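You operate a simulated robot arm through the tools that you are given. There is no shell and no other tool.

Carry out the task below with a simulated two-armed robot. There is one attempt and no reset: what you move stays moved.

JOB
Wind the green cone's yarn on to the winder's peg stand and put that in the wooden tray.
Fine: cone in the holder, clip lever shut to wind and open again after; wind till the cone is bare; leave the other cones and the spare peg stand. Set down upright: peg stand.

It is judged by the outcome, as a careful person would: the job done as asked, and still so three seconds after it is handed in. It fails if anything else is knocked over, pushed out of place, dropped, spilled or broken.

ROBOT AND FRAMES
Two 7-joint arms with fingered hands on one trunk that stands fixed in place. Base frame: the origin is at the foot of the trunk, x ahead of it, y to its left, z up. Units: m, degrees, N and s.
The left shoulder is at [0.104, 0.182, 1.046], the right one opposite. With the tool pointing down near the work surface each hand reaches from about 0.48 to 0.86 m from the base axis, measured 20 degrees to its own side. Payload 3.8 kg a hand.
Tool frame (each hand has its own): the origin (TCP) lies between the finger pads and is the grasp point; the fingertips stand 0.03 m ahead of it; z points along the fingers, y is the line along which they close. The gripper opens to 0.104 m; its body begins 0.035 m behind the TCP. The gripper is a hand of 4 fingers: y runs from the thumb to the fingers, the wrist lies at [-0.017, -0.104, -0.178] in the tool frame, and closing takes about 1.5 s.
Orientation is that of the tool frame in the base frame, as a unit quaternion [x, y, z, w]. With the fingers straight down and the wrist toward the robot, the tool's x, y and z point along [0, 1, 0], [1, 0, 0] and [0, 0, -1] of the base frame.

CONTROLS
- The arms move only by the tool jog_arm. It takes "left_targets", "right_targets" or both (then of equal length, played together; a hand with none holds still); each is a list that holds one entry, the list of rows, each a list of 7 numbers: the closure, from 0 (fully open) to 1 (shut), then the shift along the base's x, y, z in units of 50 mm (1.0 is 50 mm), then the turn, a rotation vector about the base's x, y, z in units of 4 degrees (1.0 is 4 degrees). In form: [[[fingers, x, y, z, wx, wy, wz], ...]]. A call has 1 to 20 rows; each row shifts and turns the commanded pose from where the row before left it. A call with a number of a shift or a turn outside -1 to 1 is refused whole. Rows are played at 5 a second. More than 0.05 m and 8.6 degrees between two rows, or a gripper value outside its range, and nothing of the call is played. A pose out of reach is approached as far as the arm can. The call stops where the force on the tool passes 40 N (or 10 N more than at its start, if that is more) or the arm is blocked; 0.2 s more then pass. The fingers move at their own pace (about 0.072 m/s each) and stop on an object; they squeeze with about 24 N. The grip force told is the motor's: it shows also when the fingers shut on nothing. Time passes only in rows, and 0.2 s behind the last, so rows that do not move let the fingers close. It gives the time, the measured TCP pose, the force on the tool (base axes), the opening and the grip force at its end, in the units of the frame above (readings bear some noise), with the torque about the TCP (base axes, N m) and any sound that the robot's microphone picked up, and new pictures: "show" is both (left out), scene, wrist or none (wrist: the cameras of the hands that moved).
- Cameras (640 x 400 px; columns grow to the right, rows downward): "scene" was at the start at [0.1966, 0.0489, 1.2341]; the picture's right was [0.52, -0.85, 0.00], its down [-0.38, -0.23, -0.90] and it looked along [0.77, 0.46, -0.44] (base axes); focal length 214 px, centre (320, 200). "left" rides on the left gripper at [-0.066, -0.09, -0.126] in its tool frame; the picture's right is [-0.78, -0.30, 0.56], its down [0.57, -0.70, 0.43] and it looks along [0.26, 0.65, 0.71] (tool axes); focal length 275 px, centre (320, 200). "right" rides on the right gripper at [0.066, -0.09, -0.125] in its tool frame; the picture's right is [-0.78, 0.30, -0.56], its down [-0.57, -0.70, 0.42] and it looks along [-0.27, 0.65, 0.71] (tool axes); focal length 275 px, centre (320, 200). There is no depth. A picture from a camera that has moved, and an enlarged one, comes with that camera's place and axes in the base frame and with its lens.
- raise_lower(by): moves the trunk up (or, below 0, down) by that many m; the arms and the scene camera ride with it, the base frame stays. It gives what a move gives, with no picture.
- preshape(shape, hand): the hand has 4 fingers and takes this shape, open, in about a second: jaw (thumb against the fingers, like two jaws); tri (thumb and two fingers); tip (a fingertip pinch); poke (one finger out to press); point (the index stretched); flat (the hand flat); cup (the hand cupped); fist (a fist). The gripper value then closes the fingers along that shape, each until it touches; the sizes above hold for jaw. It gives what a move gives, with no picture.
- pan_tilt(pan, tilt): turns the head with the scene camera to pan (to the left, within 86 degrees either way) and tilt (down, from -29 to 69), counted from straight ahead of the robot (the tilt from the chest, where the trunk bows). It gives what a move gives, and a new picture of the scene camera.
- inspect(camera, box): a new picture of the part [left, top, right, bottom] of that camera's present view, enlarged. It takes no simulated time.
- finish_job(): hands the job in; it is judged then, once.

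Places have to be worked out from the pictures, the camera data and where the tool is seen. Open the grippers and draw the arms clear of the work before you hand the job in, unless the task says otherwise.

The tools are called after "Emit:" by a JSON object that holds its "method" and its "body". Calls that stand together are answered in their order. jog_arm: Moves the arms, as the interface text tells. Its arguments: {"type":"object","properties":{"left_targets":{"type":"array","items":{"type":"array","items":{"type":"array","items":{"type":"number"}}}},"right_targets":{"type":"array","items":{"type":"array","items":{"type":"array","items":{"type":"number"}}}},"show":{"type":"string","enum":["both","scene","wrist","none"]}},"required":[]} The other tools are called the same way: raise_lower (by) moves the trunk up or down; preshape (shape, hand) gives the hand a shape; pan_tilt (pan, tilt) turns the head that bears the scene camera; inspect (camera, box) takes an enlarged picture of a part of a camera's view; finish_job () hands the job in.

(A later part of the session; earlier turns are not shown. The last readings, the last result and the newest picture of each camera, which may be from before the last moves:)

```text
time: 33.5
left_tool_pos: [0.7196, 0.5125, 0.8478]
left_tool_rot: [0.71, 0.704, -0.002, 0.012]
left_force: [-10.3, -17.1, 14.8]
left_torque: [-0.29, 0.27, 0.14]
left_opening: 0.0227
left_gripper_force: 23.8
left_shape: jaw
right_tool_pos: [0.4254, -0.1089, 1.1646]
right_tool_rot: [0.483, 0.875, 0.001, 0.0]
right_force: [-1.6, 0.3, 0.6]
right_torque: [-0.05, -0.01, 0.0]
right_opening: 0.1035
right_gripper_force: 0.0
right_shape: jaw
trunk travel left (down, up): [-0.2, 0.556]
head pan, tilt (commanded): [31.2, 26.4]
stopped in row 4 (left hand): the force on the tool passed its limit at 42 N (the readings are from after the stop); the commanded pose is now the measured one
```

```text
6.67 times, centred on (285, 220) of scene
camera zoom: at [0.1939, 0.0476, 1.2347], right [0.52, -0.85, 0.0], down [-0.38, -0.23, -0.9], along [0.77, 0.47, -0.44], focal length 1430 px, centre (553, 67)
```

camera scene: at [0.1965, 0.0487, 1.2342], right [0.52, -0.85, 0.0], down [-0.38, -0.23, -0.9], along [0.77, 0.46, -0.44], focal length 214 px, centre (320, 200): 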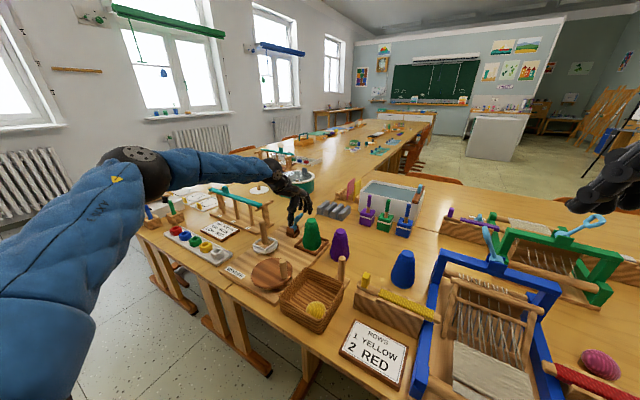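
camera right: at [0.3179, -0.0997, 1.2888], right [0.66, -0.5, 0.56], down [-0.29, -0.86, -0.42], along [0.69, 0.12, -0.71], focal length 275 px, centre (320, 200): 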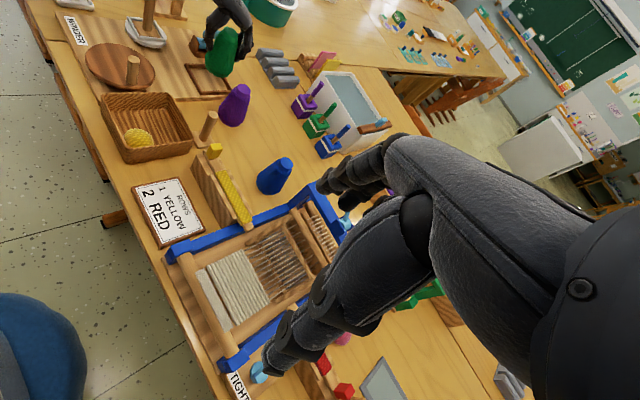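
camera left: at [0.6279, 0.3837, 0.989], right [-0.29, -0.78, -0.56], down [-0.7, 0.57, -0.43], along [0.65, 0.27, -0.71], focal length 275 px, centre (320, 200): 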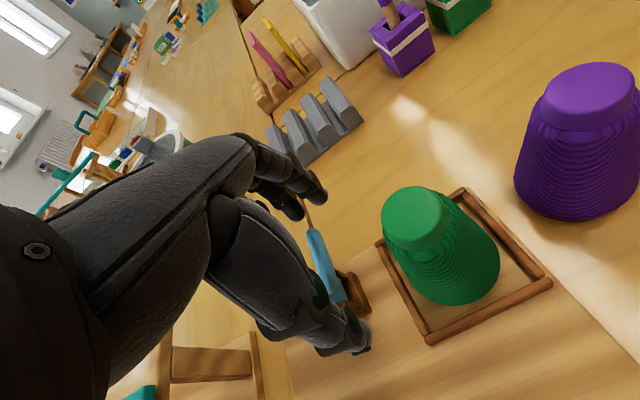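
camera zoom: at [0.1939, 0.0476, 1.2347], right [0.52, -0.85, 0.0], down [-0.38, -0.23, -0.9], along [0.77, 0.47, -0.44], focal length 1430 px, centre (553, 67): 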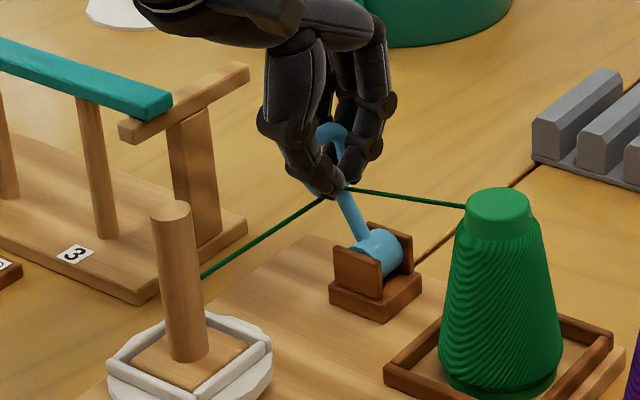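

The lever met its hard stop: fully shut, yarn clipped. I open the hand carefully and lift straight off.

Emit:
{"method": "jog_arm", "body": {"left_targets": [[[0.6, 0, -0.02, 0.02, 0, 0, 0], [0.4, 0, 0, 0, 0, 0, 0], [0.2, 0, 0, 0, 0, 0, 0], [0.1, 0, 0, 0, 0, 0, 0], [0.1, 0, 0, 0, 0, 0, 0], [0.1, 0, 0, 0, 0, 0, 0]]], "show": "none"}}

Emit:
{"method": "inspect", "body": {"camera": "right", "box": [160, 0, 240, 60]}}

Emit:
{"method": "inspect", "body": {"camera": "scene", "box": [240, 190, 330, 250]}}

```text
time: 34.9
left_tool_pos: [0.7205, 0.5169, 0.8443]
left_tool_rot: [0.709, 0.705, -0.001, 0.006]
left_force: [0.2, 0.0, 0.6]
left_torque: [0.01, 0.01, 0.03]
left_opening: 0.0934
left_gripper_force: 0.2
left_shape: jaw
right_tool_pos: [0.4288, -0.1082, 1.1633]
right_tool_rot: [0.484, 0.875, -0.001, 0.0]
right_force: [0.9, 0.4, 0.6]
right_torque: [0.02, 0.0, 0.02]
right_opening: 0.1039
right_gripper_force: 0.1
right_shape: jaw
trunk travel left (down, up): [-0.2, 0.556]
head pan, tilt (commanded): [31.2, 26.4]
```

```text
6.67 times, centred on (200, 30) of right
camera zoom: at [0.3178, -0.0996, 1.2888], right [0.66, -0.5, 0.56], down [-0.29, -0.86, -0.42], along [0.69, 0.12, -0.71], focal length 1835 px, centre (1120, 1333)
```

zoom: 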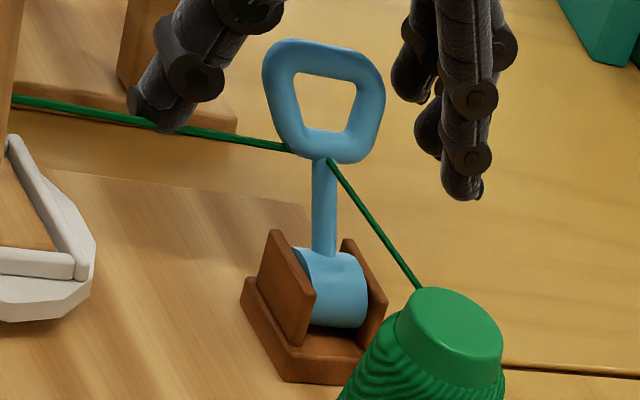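

```text
6.67 times, centred on (285, 220) of scene
camera zoom: at [0.1967, 0.0488, 1.2341], right [0.52, -0.85, 0.0], down [-0.38, -0.23, -0.9], along [0.77, 0.46, -0.44], focal length 1430 px, centre (553, 67)
```

zoom: 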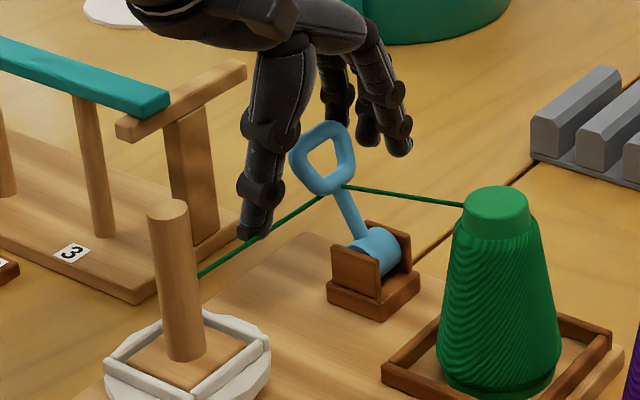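

The lever is shut and stays. I lift off and move above the crank disc for a close look.

Emit:
{"method": "jog_arm", "body": {"left_targets": [[[0.1, 0, 0, 0.5, 0, 0, 0], [0.1, 0, 0, 0.6, 0, 0, 0], [0.1, 0, 0, 0.6, 0, 0, 0], [0.1, 0, 0, 0.6, 0, 0, 0], [0.1, -0.6, -0.4, 0, 0, 0, 0], [0.1, -0.7, -0.4, 0, 0, 0, 0], [0.1, -0.7, -0.4, 0, 0, 0, 0], [0.1, -0.7, -0.45, 0, 0, 0, 0], [0.1, -0.7, -0.45, 0, 0, 0, 0], [0.1, -0.6, -0.4, 0, 0, 0, 0], [0.1, 0, 0, 0, 0, 0, 0]]]}}

Emit:
{"method": "inspect", "body": {"camera": "left", "box": [260, 140, 560, 390]}}

Emit:
{"method": "inspect", "body": {"camera": "scene", "box": [220, 210, 350, 330]}}

Emit:
{"method": "inspect", "body": {"camera": "right", "box": [60, 0, 220, 140]}}

```text
time: 37.3
left_tool_pos: [0.5203, 0.3924, 0.9597]
left_tool_rot: [0.708, 0.706, -0.002, 0.007]
left_force: [0.3, 0.0, 0.3]
left_torque: [0.02, 0.02, -0.01]
left_opening: 0.0935
left_gripper_force: 0.0
left_shape: jaw
right_tool_pos: [0.4293, -0.107, 1.1639]
right_tool_rot: [0.483, 0.875, -0.001, -0.001]
right_force: [0.6, -0.3, 1.4]
right_torque: [0.0, 0.0, -0.04]
right_opening: 0.1037
right_gripper_force: 0.1
right_shape: jaw
trunk travel left (down, up): [-0.2, 0.556]
head pan, tilt (commanded): [31.2, 26.4]
camera scene: at [0.1968, 0.0489, 1.2341], right [0.52, -0.85, 0.0], down [-0.38, -0.23, -0.9], along [0.77, 0.46, -0.45], focal length 214 px, centre (320, 200)
camera left: at [0.4281, 0.3279, 1.0855], right [-0.3, -0.78, -0.55], down [-0.7, 0.57, -0.44], along [0.65, 0.25, -0.71], focal length 275 px, centre (320, 200)
```

scene: 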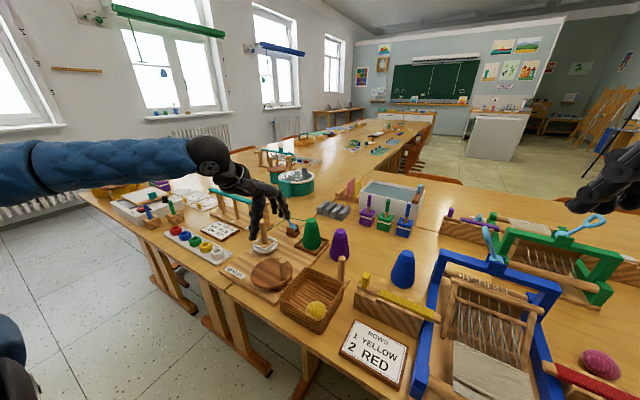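
left: 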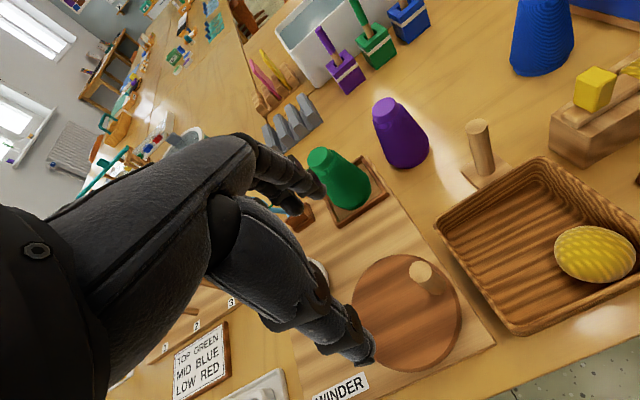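

```text
1.60 times, centred on (410, 265) of left
camera zoom: at [0.4281, 0.3279, 1.0855], right [-0.3, -0.78, -0.55], down [-0.7, 0.57, -0.44], along [0.65, 0.25, -0.71], focal length 440 px, centre (176, 96)
```

zoom: 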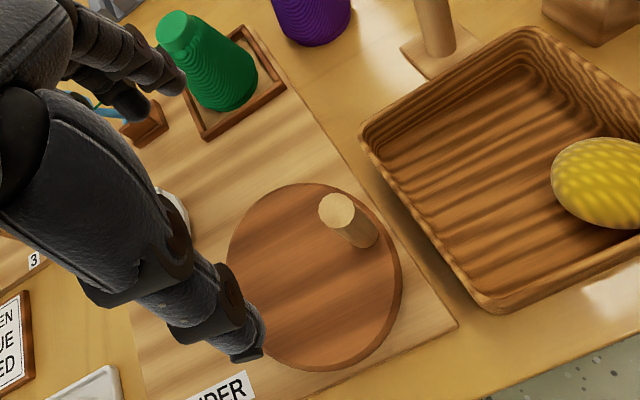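

```text
3.33 times, centred on (285, 270) of scene
camera zoom: at [0.1968, 0.0489, 1.2341], right [0.52, -0.85, 0.0], down [-0.38, -0.23, -0.9], along [0.77, 0.46, -0.45], focal length 715 px, centre (437, -33)
```

zoom: 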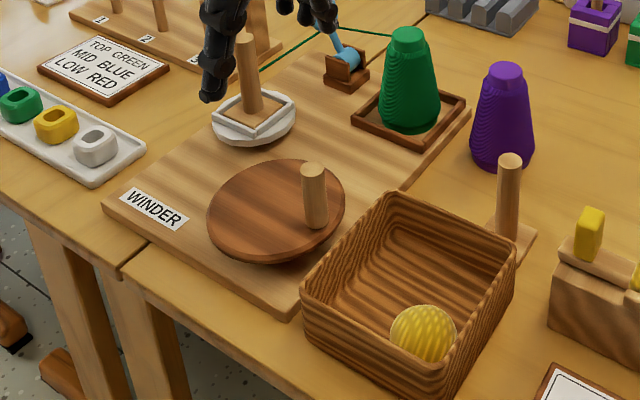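

```text
2.86 times, centred on (140, 70) of right
camera zoom: at [0.318, -0.0995, 1.2888], right [0.66, -0.5, 0.56], down [-0.29, -0.86, -0.42], along [0.69, 0.12, -0.71], focal length 786 px, centre (834, 571)
```

zoom: 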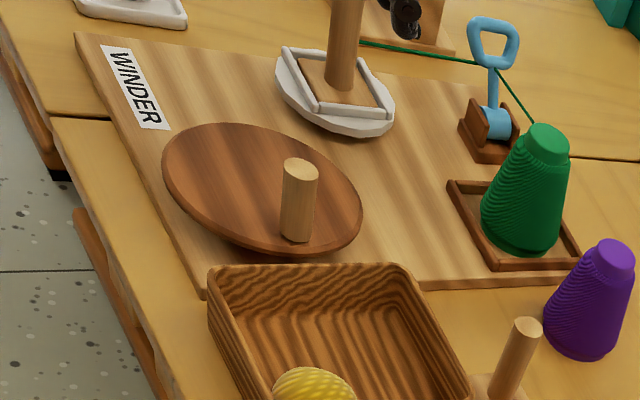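

Knob top is at ≈[0.513,0.354,0.845], disc centre ≈[0.510,0.396,0.785], and the tray wall top is z≈0.80 at y≈0.315, so I keep fingertips above 0.81. I lower the open hand around the knob.

Emit:
{"method": "jog_arm", "body": {"left_targets": [[[0.15, -0.08, -0.38, -0.3, 0, 0, 0], [0.25, -0.08, -0.38, -0.4, 0, 0, 0], [0.25, 0, 0, -0.5, 0, 0, 0], [0.25, 0, 0, -0.5, 0, 0, 0], [0.25, 0, 0, -0.4, 0, 0, 0], [0.25, 0, 0, 0, 0, 0, 0]]]}}

Emit:
{"method": "inspect", "body": {"camera": "scene", "box": [230, 210, 330, 300]}}

Emit:
{"method": "inspect", "body": {"camera": "right", "box": [70, 0, 190, 100]}}

Emit:
{"method": "inspect", "body": {"camera": "left", "box": [220, 140, 460, 390]}}

```text
time: 38.7
left_tool_pos: [0.5112, 0.3525, 0.8534]
left_tool_rot: [0.709, 0.705, -0.002, 0.006]
left_force: [-0.4, -0.2, -0.1]
left_torque: [-0.01, -0.02, -0.03]
left_opening: 0.0781
left_gripper_force: 0.1
left_shape: jaw
right_tool_pos: [0.4279, -0.1082, 1.164]
right_tool_rot: [0.484, 0.875, -0.001, 0.0]
right_force: [-0.4, 0.5, -0.1]
right_torque: [-0.01, 0.0, 0.0]
right_opening: 0.1037
right_gripper_force: 0.1
right_shape: jaw
trunk travel left (down, up): [-0.2, 0.556]
head pan, tilt (commanded): [31.2, 26.4]
camera scene: at [0.1965, 0.0488, 1.2342], right [0.52, -0.85, 0.0], down [-0.38, -0.23, -0.9], along [0.77, 0.46, -0.44], focal length 214 px, centre (320, 200)
camera left: at [0.4193, 0.2889, 0.9795], right [-0.3, -0.78, -0.55], down [-0.7, 0.57, -0.44], along [0.65, 0.25, -0.71], focal length 275 px, centre (320, 200)
```

scene: 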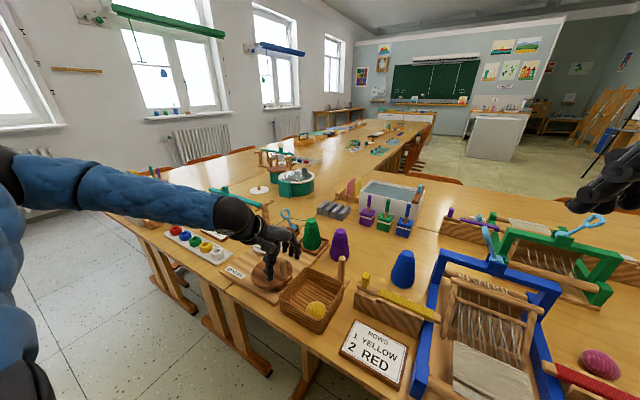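
left: 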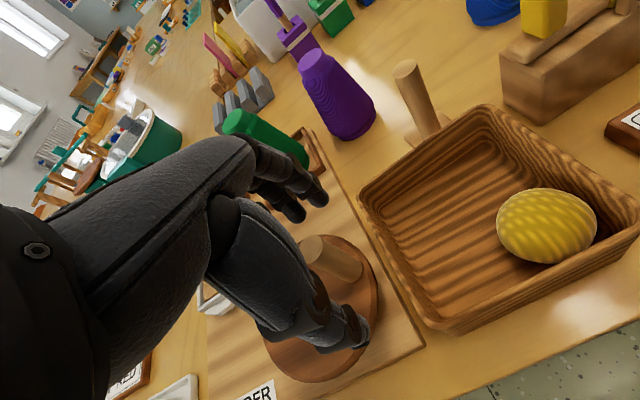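

```text
4.44 times, centred on (280, 255) of scene
camera zoom: at [0.1965, 0.0488, 1.2342], right [0.52, -0.85, 0.0], down [-0.38, -0.23, -0.9], along [0.77, 0.46, -0.44], focal length 953 px, centre (498, -44)
```

zoom: 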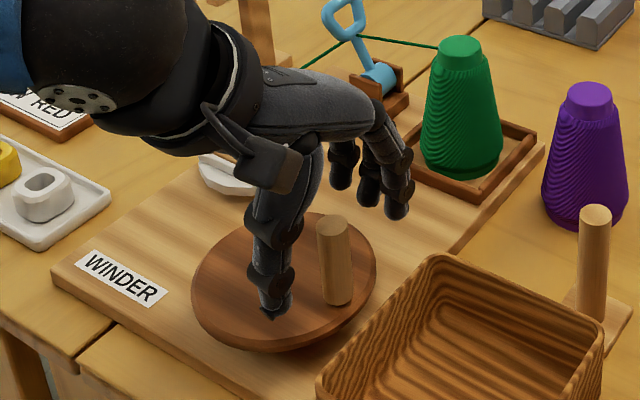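

```text
4.00 times, centred on (130, 50) of right
camera zoom: at [0.3176, -0.0996, 1.2889], right [0.66, -0.5, 0.56], down [-0.29, -0.86, -0.42], along [0.69, 0.12, -0.71], focal length 1101 px, centre (1080, 800)
```

zoom: 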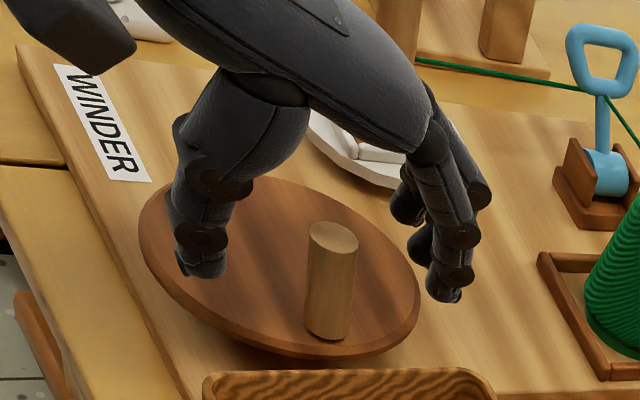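

```text
1.60 times, centred on (340, 265) of left
camera zoom: at [0.4193, 0.2889, 0.9795], right [-0.3, -0.78, -0.55], down [-0.7, 0.57, -0.44], along [0.65, 0.25, -0.71], focal length 440 px, centre (288, 96)
```

zoom: 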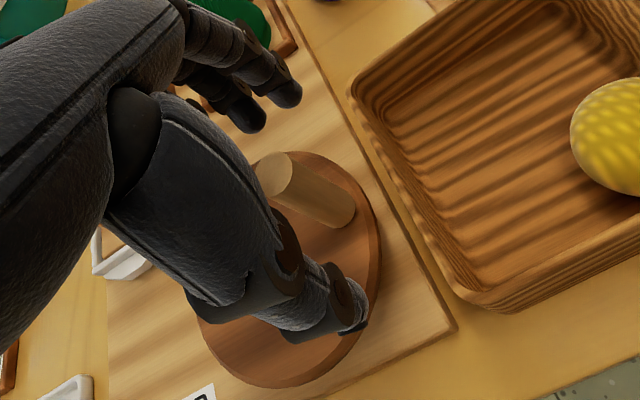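

The knob (≈[0.514,0.3535]) sits between thumb and fingers. I lower 10 mm and close on it.

Emit:
{"method": "jog_arm", "body": {"left_targets": [[[0.25, 0.04, 0.02, -0.2, 0, 0, 0], [0.4, 0, 0, 0, 0, 0, 0], [0.55, 0, 0, 0, 0, 0, 0], [0.7, 0, 0, 0, 0, 0, 0], [0.85, 0, 0, 0, 0, 0, 0], [0.9, 0, 0, 0, 0, 0, 0], [0.9, 0, 0, 0, 0, 0, 0]]], "show": "none"}}

Emit:
{"method": "inspect", "body": {"camera": "scene", "box": [230, 210, 330, 300]}}

Emit:
{"method": "inspect", "body": {"camera": "right", "box": [70, 0, 190, 100]}}

```text
time: 40.3
left_tool_pos: [0.5153, 0.3537, 0.8423]
left_tool_rot: [0.709, 0.705, -0.001, 0.006]
left_force: [0.9, 0.0, 1.7]
left_torque: [0.0, 0.01, 0.0]
left_opening: 0.0111
left_gripper_force: 0.2
left_shape: jaw
right_tool_pos: [0.4287, -0.1074, 1.1637]
right_tool_rot: [0.484, 0.875, 0.0, -0.001]
right_force: [0.0, -1.2, 0.1]
right_torque: [0.0, 0.02, -0.01]
right_opening: 0.1038
right_gripper_force: 0.1
right_shape: jaw
trunk travel left (down, up): [-0.2, 0.556]
head pan, tilt (commanded): [31.2, 26.4]
```

```text
4.44 times, centred on (280, 255) of scene
camera zoom: at [0.1966, 0.0488, 1.2341], right [0.52, -0.85, 0.0], down [-0.38, -0.23, -0.9], along [0.77, 0.46, -0.44], focal length 953 px, centre (498, -44)
```

zoom: 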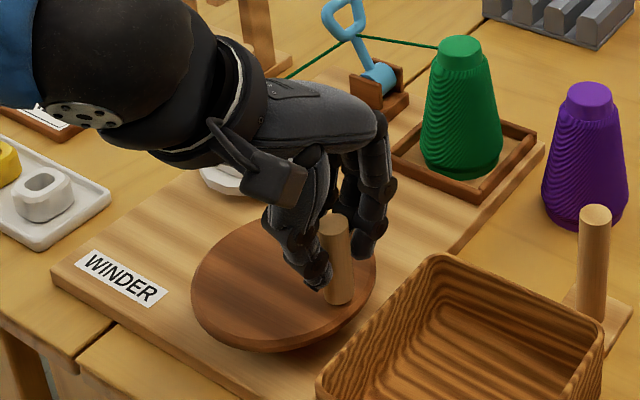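

```text
4.00 times, centred on (130, 50) of right
camera zoom: at [0.3177, -0.0996, 1.2888], right [0.66, -0.5, 0.56], down [-0.29, -0.86, -0.42], along [0.69, 0.12, -0.71], focal length 1101 px, centre (1080, 800)
```

zoom: 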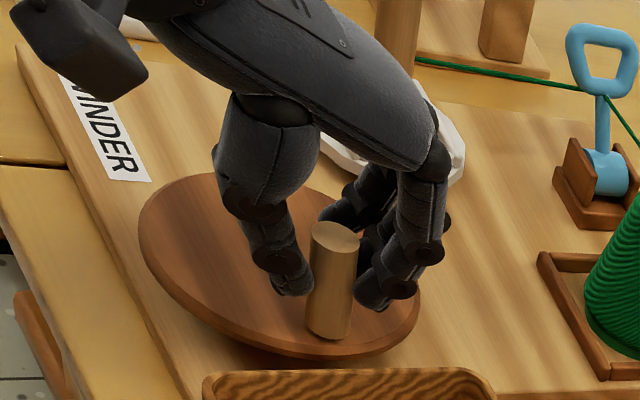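

The fingers closed to 11 mm without gripping: the knob appears to lie just on the −y side of the finger plane. I check with the left camera.

Emit:
{"method": "inspect", "body": {"camera": "left", "box": [240, 160, 440, 360]}}

Emit:
{"method": "inspect", "body": {"camera": "scene", "box": [265, 235, 315, 285]}}

```text
2.00 times, centred on (340, 260) of left
camera zoom: at [0.4224, 0.2904, 0.9692], right [-0.3, -0.78, -0.55], down [-0.7, 0.57, -0.44], along [0.66, 0.25, -0.71], focal length 551 px, centre (280, 80)
```

zoom: 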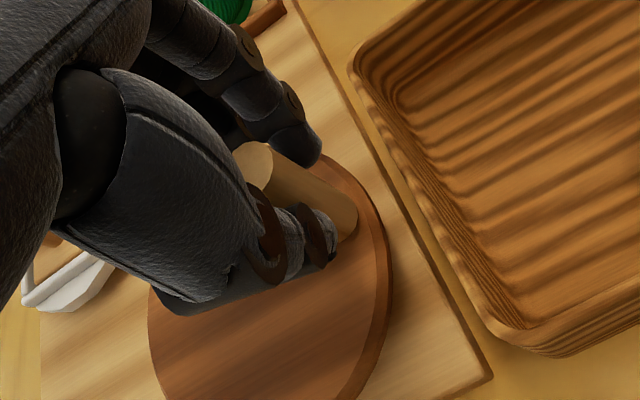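

```text
8.00 times, centred on (290, 260) of scene
camera zoom: at [0.1966, 0.0488, 1.2341], right [0.52, -0.85, 0.0], down [-0.38, -0.23, -0.9], along [0.77, 0.46, -0.44], focal length 1716 px, centre (560, -280)
```

zoom: 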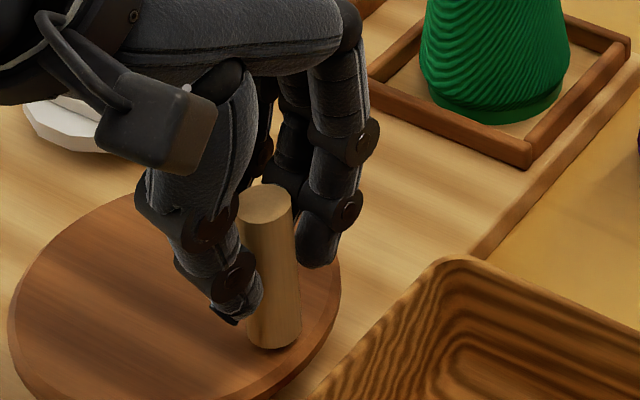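

It looks as if thumb and finger are right beside the knob. I close to 1.0 to see whether they really stop on it.

Emit:
{"method": "jog_arm", "body": {"left_targets": [[[1, 0, 0, 0, 0, 0, 0], [1, 0, 0, 0, 0, 0, 0], [1, 0, 0, 0, 0, 0, 0]]], "show": "none"}}

Emit:
{"method": "inspect", "body": {"camera": "scene", "box": [265, 235, 315, 285]}}

Emit:
{"method": "inspect", "body": {"camera": "right", "box": [100, 20, 180, 90]}}

```text
time: 41.1
left_tool_pos: [0.5131, 0.3541, 0.8439]
left_tool_rot: [0.709, 0.706, -0.002, 0.007]
left_force: [-0.1, -1.5, -1.1]
left_torque: [-0.03, -0.05, 0.02]
left_opening: 0.0099
left_gripper_force: 24.1
left_shape: jaw
right_tool_pos: [0.4296, -0.1092, 1.1641]
right_tool_rot: [0.484, 0.875, 0.0, -0.001]
right_force: [-0.3, 0.3, 0.4]
right_torque: [-0.01, -0.01, 0.0]
right_opening: 0.1036
right_gripper_force: 0.0
right_shape: jaw
trunk travel left (down, up): [-0.2, 0.556]
head pan, tilt (commanded): [31.2, 26.4]
```

```text
8.00 times, centred on (290, 260) of scene
camera zoom: at [0.1967, 0.0488, 1.2341], right [0.52, -0.85, 0.0], down [-0.38, -0.23, -0.9], along [0.77, 0.46, -0.44], focal length 1716 px, centre (560, -280)
```

zoom: 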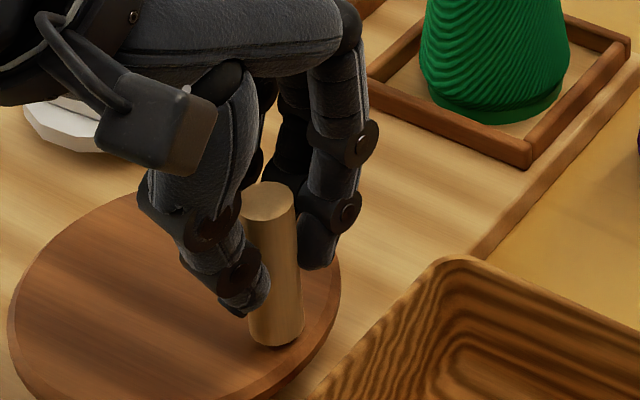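

```text
5.71 times, centred on (140, 55) of right
camera zoom: at [0.3179, -0.0996, 1.2888], right [0.66, -0.5, 0.56], down [-0.29, -0.86, -0.42], along [0.69, 0.12, -0.71], focal length 1573 px, centre (1349, 1029)
```

zoom: 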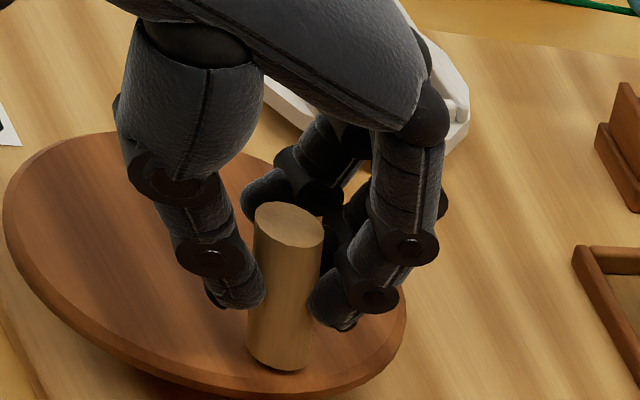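

Now it is gripped (24 N, thumb and index on either side with other fingers behind). I try a 30° counter-clockwise turn in small steps about the estimated disc centre and watch the forces.

Emit:
{"method": "jog_arm", "body": {"left_targets": [[[1, 0.145, 0.023, 0, 0, 0, 0], [1, 0.139, 0.048, 0, 0, 0, 0], [1, 0.128, 0.071, 0, 0, 0, 0], [1, 0, 0, 0, 0, 0, 0]]], "show": "none"}}

Emit:
{"method": "inspect", "body": {"camera": "scene", "box": [230, 210, 330, 300]}}

Emit:
{"method": "inspect", "body": {"camera": "right", "box": [70, 0, 230, 100]}}

```text
time: 42.1
left_tool_pos: [0.5348, 0.3598, 0.8425]
left_tool_rot: [0.708, 0.706, -0.003, 0.007]
left_force: [3.4, -6.3, -5.5]
left_torque: [-0.14, -0.12, -0.03]
left_opening: 0.0098
left_gripper_force: 24.0
left_shape: jaw
right_tool_pos: [0.4286, -0.1095, 1.1631]
right_tool_rot: [0.484, 0.875, -0.001, -0.001]
right_force: [-0.4, -0.4, -0.4]
right_torque: [-0.04, -0.01, 0.02]
right_opening: 0.1037
right_gripper_force: 0.0
right_shape: jaw
trunk travel left (down, up): [-0.2, 0.556]
head pan, tilt (commanded): [31.2, 26.4]
```

```text
4.44 times, centred on (280, 255) of scene
camera zoom: at [0.1975, 0.0484, 1.234], right [0.52, -0.85, 0.0], down [-0.38, -0.23, -0.9], along [0.77, 0.46, -0.45], focal length 953 px, centre (498, -44)
```

zoom: 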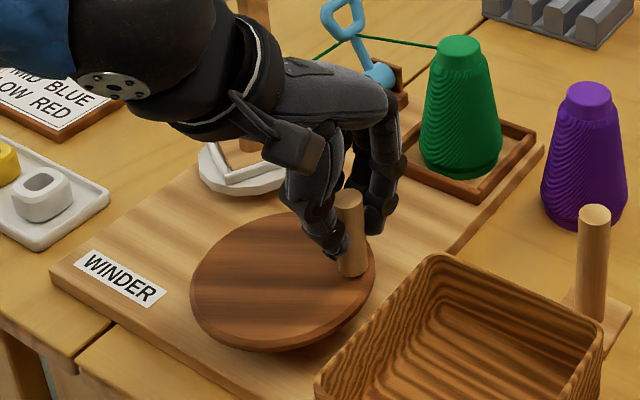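

```text
4.00 times, centred on (150, 50) of right
camera zoom: at [0.3187, -0.1, 1.2885], right [0.66, -0.5, 0.56], down [-0.29, -0.86, -0.42], along [0.69, 0.12, -0.71], focal length 1101 px, centre (1000, 800)
```

zoom: 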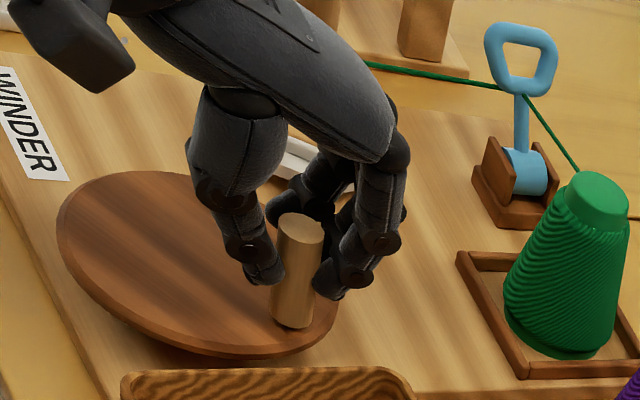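

The crank turns with the knob. I continue 90° more in 30° steps and check the forces.

Emit:
{"method": "jog_arm", "body": {"left_targets": [[[1, 0.2854, 0.3295, 0, 0, 0, 0], [1, 0.0823, 0.428, 0, 0, 0, 0], [1, -0.1426, 0.4118, 0, 0, 0, 0], [1, 0, 0, 0, 0, 0, 0]]], "show": "none"}}

Emit:
{"method": "inspect", "body": {"camera": "scene", "box": [220, 200, 340, 300]}}

Emit:
{"method": "inspect", "body": {"camera": "right", "box": [70, 0, 230, 100]}}

```text
time: 43.1
left_tool_pos: [0.5466, 0.422, 0.8425]
left_tool_rot: [0.708, 0.706, -0.001, 0.006]
left_force: [8.4, 5.8, -3.6]
left_torque: [0.15, -0.31, 0.02]
left_opening: 0.01
left_gripper_force: 24.5
left_shape: jaw
right_tool_pos: [0.4305, -0.1085, 1.1628]
right_tool_rot: [0.484, 0.875, -0.001, 0.0]
right_force: [0.1, 0.6, 0.2]
right_torque: [0.0, 0.0, -0.01]
right_opening: 0.1038
right_gripper_force: 0.0
right_shape: jaw
trunk travel left (down, up): [-0.2, 0.556]
head pan, tilt (commanded): [31.2, 26.4]
```

```text
4.00 times, centred on (280, 250) of scene
camera zoom: at [0.198, 0.0495, 1.2338], right [0.52, -0.85, 0.0], down [-0.38, -0.23, -0.9], along [0.77, 0.46, -0.45], focal length 858 px, centre (480, 0)
```

zoom: 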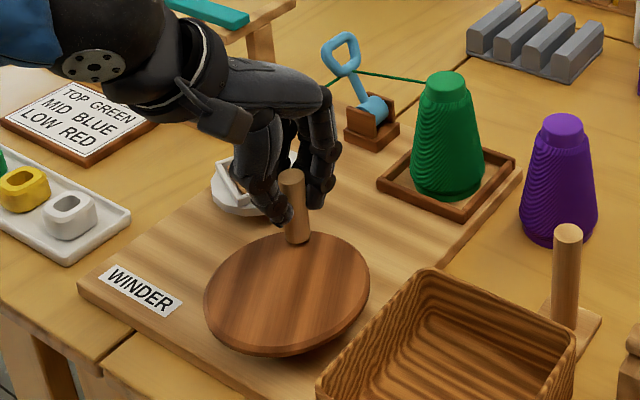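

```text
4.00 times, centred on (150, 50) of right
camera zoom: at [0.3192, -0.0988, 1.2885], right [0.66, -0.5, 0.56], down [-0.29, -0.86, -0.42], along [0.69, 0.12, -0.72], focal length 1101 px, centre (1000, 800)
```

zoom: 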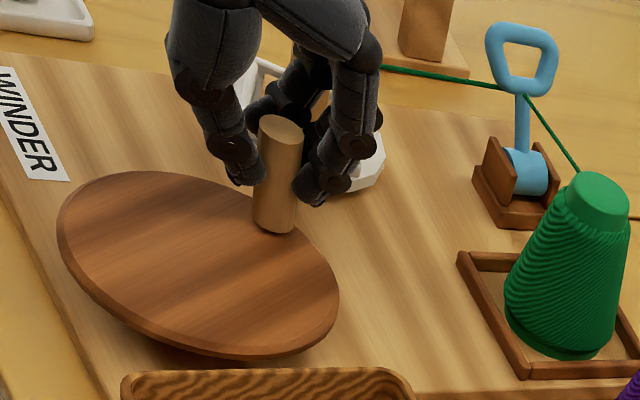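

Forces are modest (~10 N outward). I continue another quarter turn to collect data on the true centre and radius.

Emit:
{"method": "jog_arm", "body": {"left_targets": [[[1, -0.3295, 0.2854, 0, 0, 0, 0], [1, -0.428, 0.0823, 0, 0, 0, 0], [1, -0.4118, -0.1426, 0, 0, 0, 0], [1, 0, 0, 0, 0, 0, 0]]], "show": "none"}}

Emit:
{"method": "inspect", "body": {"camera": "scene", "box": [220, 200, 340, 300]}}

```text
time: 44.1
left_tool_pos: [0.4867, 0.4319, 0.8416]
left_tool_rot: [0.709, 0.705, -0.004, 0.007]
left_force: [-7.1, 9.6, -1.9]
left_torque: [0.26, 0.13, 0.03]
left_opening: 0.0107
left_gripper_force: 24.0
left_shape: jaw
right_tool_pos: [0.4282, -0.1069, 1.1644]
right_tool_rot: [0.484, 0.875, -0.001, 0.001]
right_force: [-0.1, -0.1, 1.1]
right_torque: [-0.01, 0.0, -0.02]
right_opening: 0.1037
right_gripper_force: 0.1
right_shape: jaw
trunk travel left (down, up): [-0.2, 0.556]
head pan, tilt (commanded): [31.2, 26.4]
```

```text
4.00 times, centred on (280, 250) of scene
camera zoom: at [0.196, 0.0502, 1.2341], right [0.52, -0.85, 0.0], down [-0.38, -0.23, -0.9], along [0.77, 0.46, -0.45], focal length 858 px, centre (480, 0)
```

zoom: 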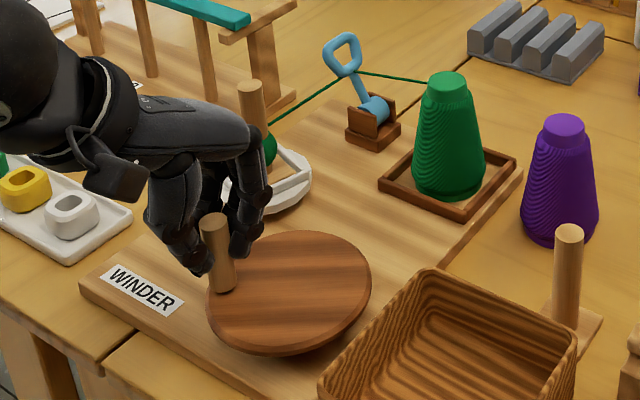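

Green yarn is already on the peg, so this direction winds. The outward force everywhere means the true radius is a bit larger, so I use r≈45 mm and continue.

Emit:
{"method": "jog_arm", "body": {"left_targets": [[[1, -0.338, -0.304, 0, 0, 0, 0], [1, -0.088, -0.4575, 0, 0, 0, 0], [1, 0.1524, -0.4402, 0, 0, 0, 0], [1, 0, 0, 0, 0, 0, 0]]], "show": "none"}}

Emit:
{"method": "inspect", "body": {"camera": "scene", "box": [220, 190, 340, 300]}}

```text
time: 45.1
left_tool_pos: [0.474, 0.3727, 0.8426]
left_tool_rot: [0.709, 0.705, -0.002, 0.008]
left_force: [0.8, 0.7, -2.0]
left_torque: [0.02, -0.04, -0.01]
left_opening: 0.0103
left_gripper_force: 24.1
left_shape: jaw
right_tool_pos: [0.4304, -0.1091, 1.1637]
right_tool_rot: [0.484, 0.875, -0.001, -0.001]
right_force: [0.9, -0.4, 0.5]
right_torque: [-0.01, -0.01, -0.04]
right_opening: 0.1037
right_gripper_force: 0.1
right_shape: jaw
trunk travel left (down, up): [-0.2, 0.556]
head pan, tilt (commanded): [31.2, 26.4]
```

```text
3.64 times, centred on (280, 245) of scene
camera zoom: at [0.197, 0.0491, 1.2341], right [0.52, -0.85, 0.0], down [-0.38, -0.23, -0.9], along [0.77, 0.46, -0.45], focal length 780 px, centre (466, 36)
```

zoom: 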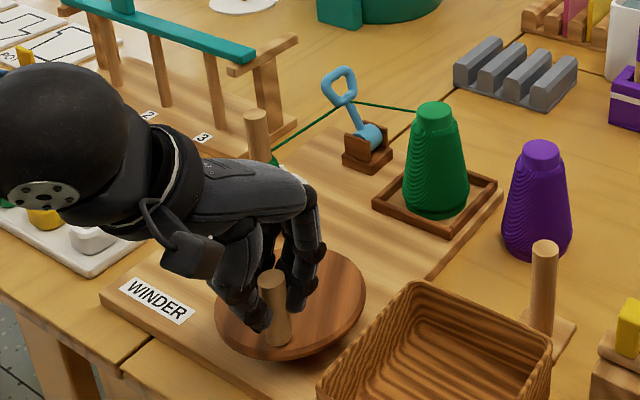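

Force is nearly zero now with r=45 mm. I make a full turn and check the cone.

Emit:
{"method": "jog_arm", "body": {"left_targets": [[[1, 0.3522, -0.3051, 0, 0, 0, 0], [1, 0.4575, -0.088, 0, 0, 0, 0], [1, 0.4402, 0.1524, 0, 0, 0, 0], [1, 0.3051, 0.3522, 0, 0, 0, 0], [1, 0.088, 0.4575, 0, 0, 0, 0], [1, -0.1524, 0.4402, 0, 0, 0, 0], [1, -0.3522, 0.3051, 0, 0, 0, 0], [1, -0.4575, 0.088, 0, 0, 0, 0], [1, -0.4402, -0.1524, 0, 0, 0, 0], [1, -0.3051, -0.3522, 0, 0, 0, 0], [1, -0.088, -0.4575, 0, 0, 0, 0], [1, 0.1524, -0.4402, 0, 0, 0, 0], [1, 0, 0, 0, 0, 0, 0]]], "show": "none"}}

Emit:
{"method": "inspect", "body": {"camera": "scene", "box": [220, 190, 340, 300]}}

Emit:
{"method": "inspect", "body": {"camera": "right", "box": [100, 0, 240, 90]}}

```text
time: 47.9
left_tool_pos: [0.4733, 0.3716, 0.8429]
left_tool_rot: [0.709, 0.705, -0.001, 0.006]
left_force: [1.3, 1.2, -1.4]
left_torque: [0.02, -0.03, 0.0]
left_opening: 0.0096
left_gripper_force: 23.6
left_shape: jaw
right_tool_pos: [0.4287, -0.1079, 1.1641]
right_tool_rot: [0.484, 0.875, -0.001, 0.0]
right_force: [0.6, 0.6, 0.0]
right_torque: [0.04, 0.06, 0.0]
right_opening: 0.1035
right_gripper_force: 0.1
right_shape: jaw
trunk travel left (down, up): [-0.2, 0.556]
head pan, tilt (commanded): [31.2, 26.4]
```

```text
3.64 times, centred on (280, 245) of scene
camera zoom: at [0.197, 0.0492, 1.234], right [0.52, -0.85, 0.0], down [-0.38, -0.23, -0.9], along [0.77, 0.46, -0.45], focal length 780 px, centre (466, 36)
```

zoom: 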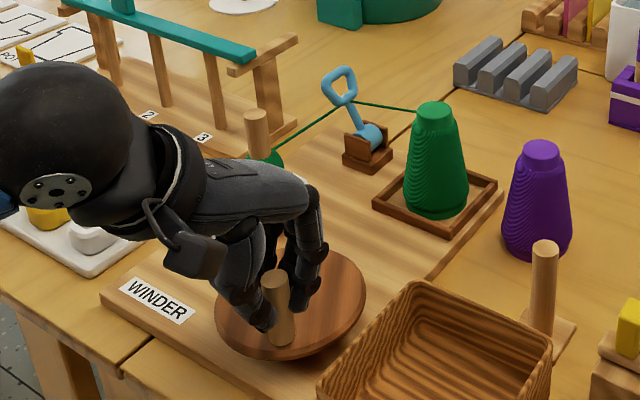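

```text
4.44 times, centred on (170, 45) of right
camera zoom: at [0.3182, -0.0991, 1.2888], right [0.66, -0.5, 0.56], down [-0.29, -0.86, -0.42], along [0.69, 0.12, -0.71], focal length 1224 px, centre (987, 889)
```

zoom: 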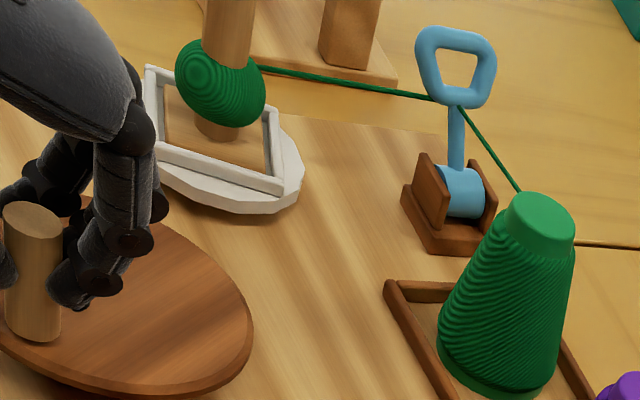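

Winding works: a yarn ball is growing on the peg and the cone is thinning. I continue with two full turns per call.

Emit:
{"method": "jog_arm", "body": {"left_targets": [[[1, 0.4389, -0.3417, 0, 0, 0, 0], [1, 0.5559, -0.0185, 0, 0, 0, 0], [1, 0.4606, 0.3119, 0, 0, 0, 0], [1, 0.1894, 0.523, 0, 0, 0, 0], [1, -0.1543, 0.5344, 0, 0, 0, 0], [1, -0.4389, 0.3417, 0, 0, 0, 0], [1, -0.5559, 0.0185, 0, 0, 0, 0], [1, -0.4606, -0.3119, 0, 0, 0, 0], [1, -0.1894, -0.523, 0, 0, 0, 0], [1, 0.1543, -0.5344, 0, 0, 0, 0], [1, 0.4389, -0.3417, 0, 0, 0, 0], [1, 0.5559, -0.0185, 0, 0, 0, 0], [1, 0.4606, 0.3119, 0, 0, 0, 0], [1, 0.1894, 0.523, 0, 0, 0, 0], [1, -0.1543, 0.5344, 0, 0, 0, 0], [1, -0.4389, 0.3417, 0, 0, 0, 0], [1, -0.5559, 0.0185, 0, 0, 0, 0], [1, -0.4606, -0.3119, 0, 0, 0, 0], [1, -0.1894, -0.523, 0, 0, 0, 0], [1, 0.1543, -0.5344, 0, 0, 0, 0]]], "show": "none"}}

Emit:
{"method": "inspect", "body": {"camera": "scene", "box": [220, 190, 340, 300]}}

Emit:
{"method": "inspect", "body": {"camera": "right", "box": [100, 0, 240, 90]}}

```text
time: 52.1
left_tool_pos: [0.4734, 0.3712, 0.8439]
left_tool_rot: [0.709, 0.705, -0.001, 0.007]
left_force: [-2.8, -2.5, 1.8]
left_torque: [-0.02, 0.03, 0.01]
left_opening: 0.0104
left_gripper_force: 24.0
left_shape: jaw
right_tool_pos: [0.428, -0.1098, 1.1641]
right_tool_rot: [0.484, 0.875, 0.0, 0.0]
right_force: [0.5, 0.0, -0.5]
right_torque: [-0.03, 0.0, 0.03]
right_opening: 0.1039
right_gripper_force: 0.0
right_shape: jaw
trunk travel left (down, up): [-0.2, 0.556]
head pan, tilt (commanded): [31.2, 26.4]
```

```text
3.64 times, centred on (280, 245) of scene
camera zoom: at [0.1966, 0.0481, 1.2341], right [0.52, -0.85, 0.0], down [-0.38, -0.23, -0.9], along [0.77, 0.47, -0.44], focal length 780 px, centre (466, 36)
```

zoom: 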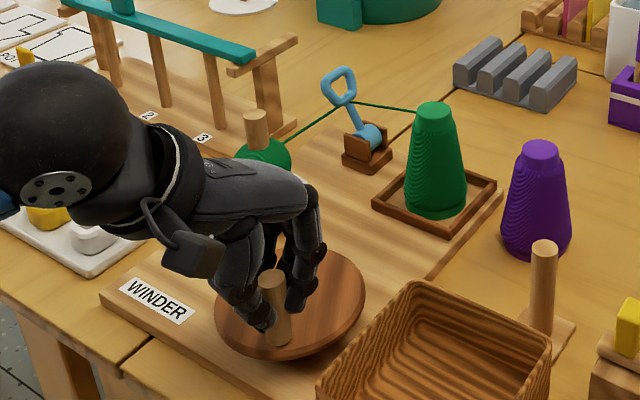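

```text
4.44 times, centred on (170, 45) of right
camera zoom: at [0.3178, -0.1004, 1.2887], right [0.66, -0.5, 0.56], down [-0.29, -0.86, -0.42], along [0.69, 0.12, -0.71], focal length 1224 px, centre (987, 889)
```

zoom: 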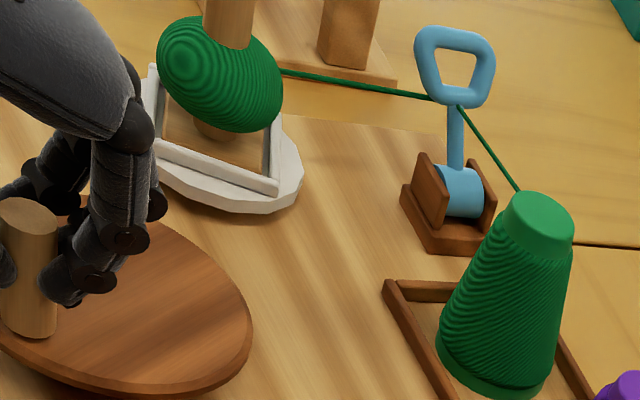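

The ball is growing and the cone shrinking steadily. I keep winding.

Emit:
{"method": "jog_arm", "body": {"left_targets": [[[1, 0.4389, -0.3417, 0, 0, 0, 0], [1, 0.5559, -0.0185, 0, 0, 0, 0], [1, 0.4606, 0.3119, 0, 0, 0, 0], [1, 0.1894, 0.523, 0, 0, 0, 0], [1, -0.1543, 0.5344, 0, 0, 0, 0], [1, -0.4389, 0.3417, 0, 0, 0, 0], [1, -0.5559, 0.0185, 0, 0, 0, 0], [1, -0.4606, -0.3119, 0, 0, 0, 0], [1, -0.1894, -0.523, 0, 0, 0, 0], [1, 0.1543, -0.5344, 0, 0, 0, 0], [1, 0.4389, -0.3417, 0, 0, 0, 0], [1, 0.5559, -0.0185, 0, 0, 0, 0], [1, 0.4606, 0.3119, 0, 0, 0, 0], [1, 0.1894, 0.523, 0, 0, 0, 0], [1, -0.1543, 0.5344, 0, 0, 0, 0], [1, -0.4389, 0.3417, 0, 0, 0, 0], [1, -0.5559, 0.0185, 0, 0, 0, 0], [1, -0.4606, -0.3119, 0, 0, 0, 0], [1, -0.1894, -0.523, 0, 0, 0, 0], [1, 0.1543, -0.5344, 0, 0, 0, 0]]], "show": "none"}}

Emit:
{"method": "inspect", "body": {"camera": "scene", "box": [220, 190, 340, 300]}}

Emit:
{"method": "inspect", "body": {"camera": "right", "box": [100, 0, 240, 90]}}

```text
time: 56.3
left_tool_pos: [0.4723, 0.3699, 0.8435]
left_tool_rot: [0.71, 0.704, -0.001, 0.008]
left_force: [-2.6, -2.0, 5.0]
left_torque: [0.03, -0.01, 0.01]
left_opening: 0.0103
left_gripper_force: 24.4
left_shape: jaw
right_tool_pos: [0.4285, -0.109, 1.1642]
right_tool_rot: [0.484, 0.875, 0.0, 0.0]
right_force: [0.4, 0.7, -0.3]
right_torque: [0.01, 0.01, 0.0]
right_opening: 0.1036
right_gripper_force: 0.0
right_shape: jaw
trunk travel left (down, up): [-0.2, 0.556]
head pan, tilt (commanded): [31.2, 26.4]
```

```text
3.64 times, centred on (280, 245) of scene
camera zoom: at [0.1964, 0.048, 1.2342], right [0.52, -0.85, 0.0], down [-0.38, -0.23, -0.9], along [0.77, 0.47, -0.44], focal length 780 px, centre (466, 36)
```

zoom: 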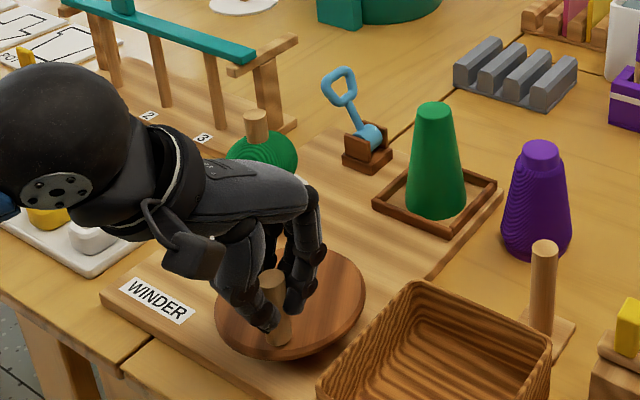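

```text
4.44 times, centred on (170, 45) of right
camera zoom: at [0.3176, -0.1004, 1.2888], right [0.66, -0.5, 0.56], down [-0.29, -0.86, -0.42], along [0.69, 0.12, -0.71], focal length 1224 px, centre (987, 889)
```

zoom: 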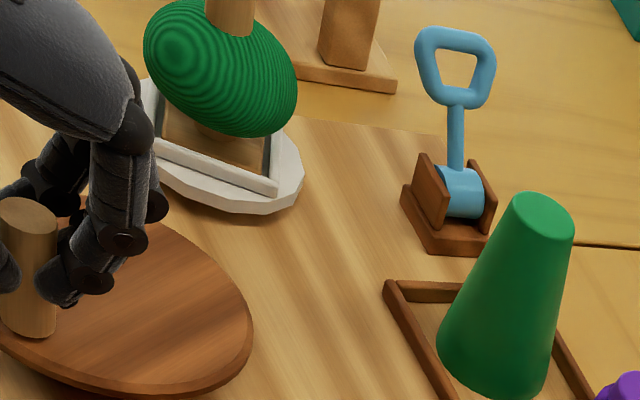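

The cone is now smooth and bare and the strand is gone: winding is complete. I verify with a closer look, then release the knob and lift.

Emit:
{"method": "inspect", "body": {"camera": "scene", "box": [280, 195, 340, 255]}}

Emit:
{"method": "jog_arm", "body": {"left_targets": [[[0.7, 0, 0, 0, 0, 0, 0], [0.4, 0, 0, 0, 0, 0, 0], [0.2, 0, 0, 0, 0, 0, 0], [0.2, 0, 0, 0, 0, 0, 0], [0.2, 0, 0, 0, 0, 0, 0], [0.2, 0, 0, 0.3, 0, 0, 0], [0.2, 0, 0, 0.6, 0, 0, 0], [0.2, 0, 0, 0.6, 0, 0, 0], [0.2, 0, 0, 0.6, 0, 0, 0], [0.2, 0, 0, 0, 0, 0, 0]]]}}

Emit:
{"method": "inspect", "body": {"camera": "left", "box": [220, 100, 520, 390]}}

```text
6.67 times, centred on (310, 225) of scene
camera zoom: at [0.1964, 0.048, 1.2342], right [0.52, -0.85, 0.0], down [-0.38, -0.23, -0.9], along [0.77, 0.47, -0.44], focal length 1430 px, centre (387, 33)
```

zoom: 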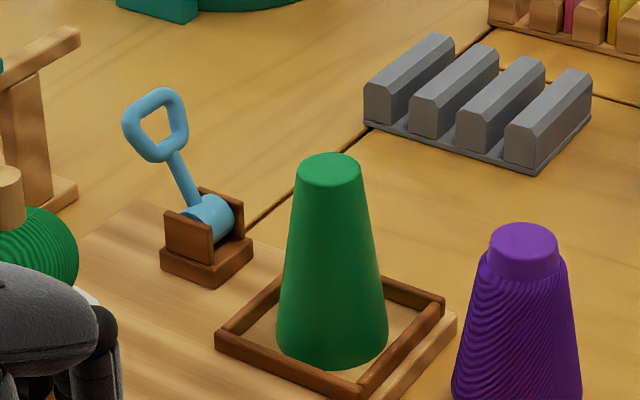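

```text
time: 58.5
left_tool_pos: [0.4728, 0.3729, 0.9481]
left_tool_rot: [0.709, 0.705, -0.003, 0.007]
left_force: [0.4, 0.1, -0.7]
left_torque: [0.0, -0.02, -0.01]
left_opening: 0.0833
left_gripper_force: 0.1
left_shape: jaw
right_tool_pos: [0.4288, -0.1083, 1.1633]
right_tool_rot: [0.483, 0.875, -0.001, 0.0]
right_force: [-0.2, -0.1, -0.2]
right_torque: [0.03, -0.01, -0.04]
right_opening: 0.104
right_gripper_force: 0.1
right_shape: jaw
trunk travel left (down, up): [-0.2, 0.556]
head pan, tilt (commanded): [31.2, 26.4]
camera scene: at [0.1965, 0.0488, 1.2341], right [0.52, -0.85, 0.0], down [-0.38, -0.23, -0.9], along [0.77, 0.46, -0.44], focal length 214 px, centre (320, 200)
camera left: at [0.3806, 0.309, 1.074], right [-0.3, -0.78, -0.55], down [-0.7, 0.57, -0.44], along [0.65, 0.25, -0.71], focal length 275 px, centre (320, 200)
```

scene: 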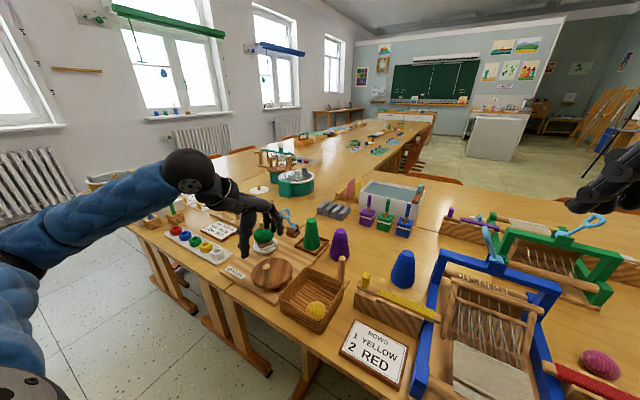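
left: 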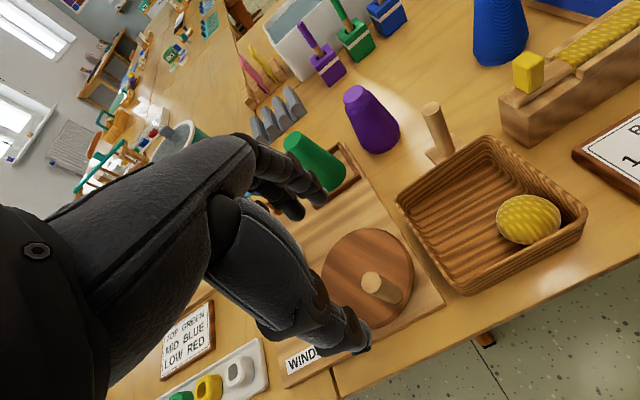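

```text
1.38 times, centred on (370, 245) of left
camera zoom: at [0.3806, 0.309, 1.074], right [-0.3, -0.78, -0.55], down [-0.7, 0.57, -0.44], along [0.65, 0.25, -0.71], focal length 380 px, centre (251, 138)
```

zoom: 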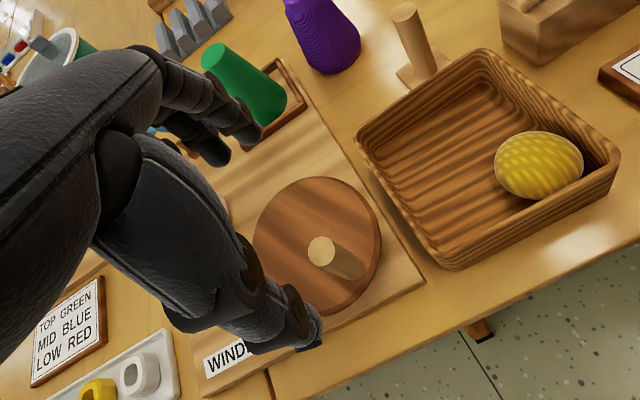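

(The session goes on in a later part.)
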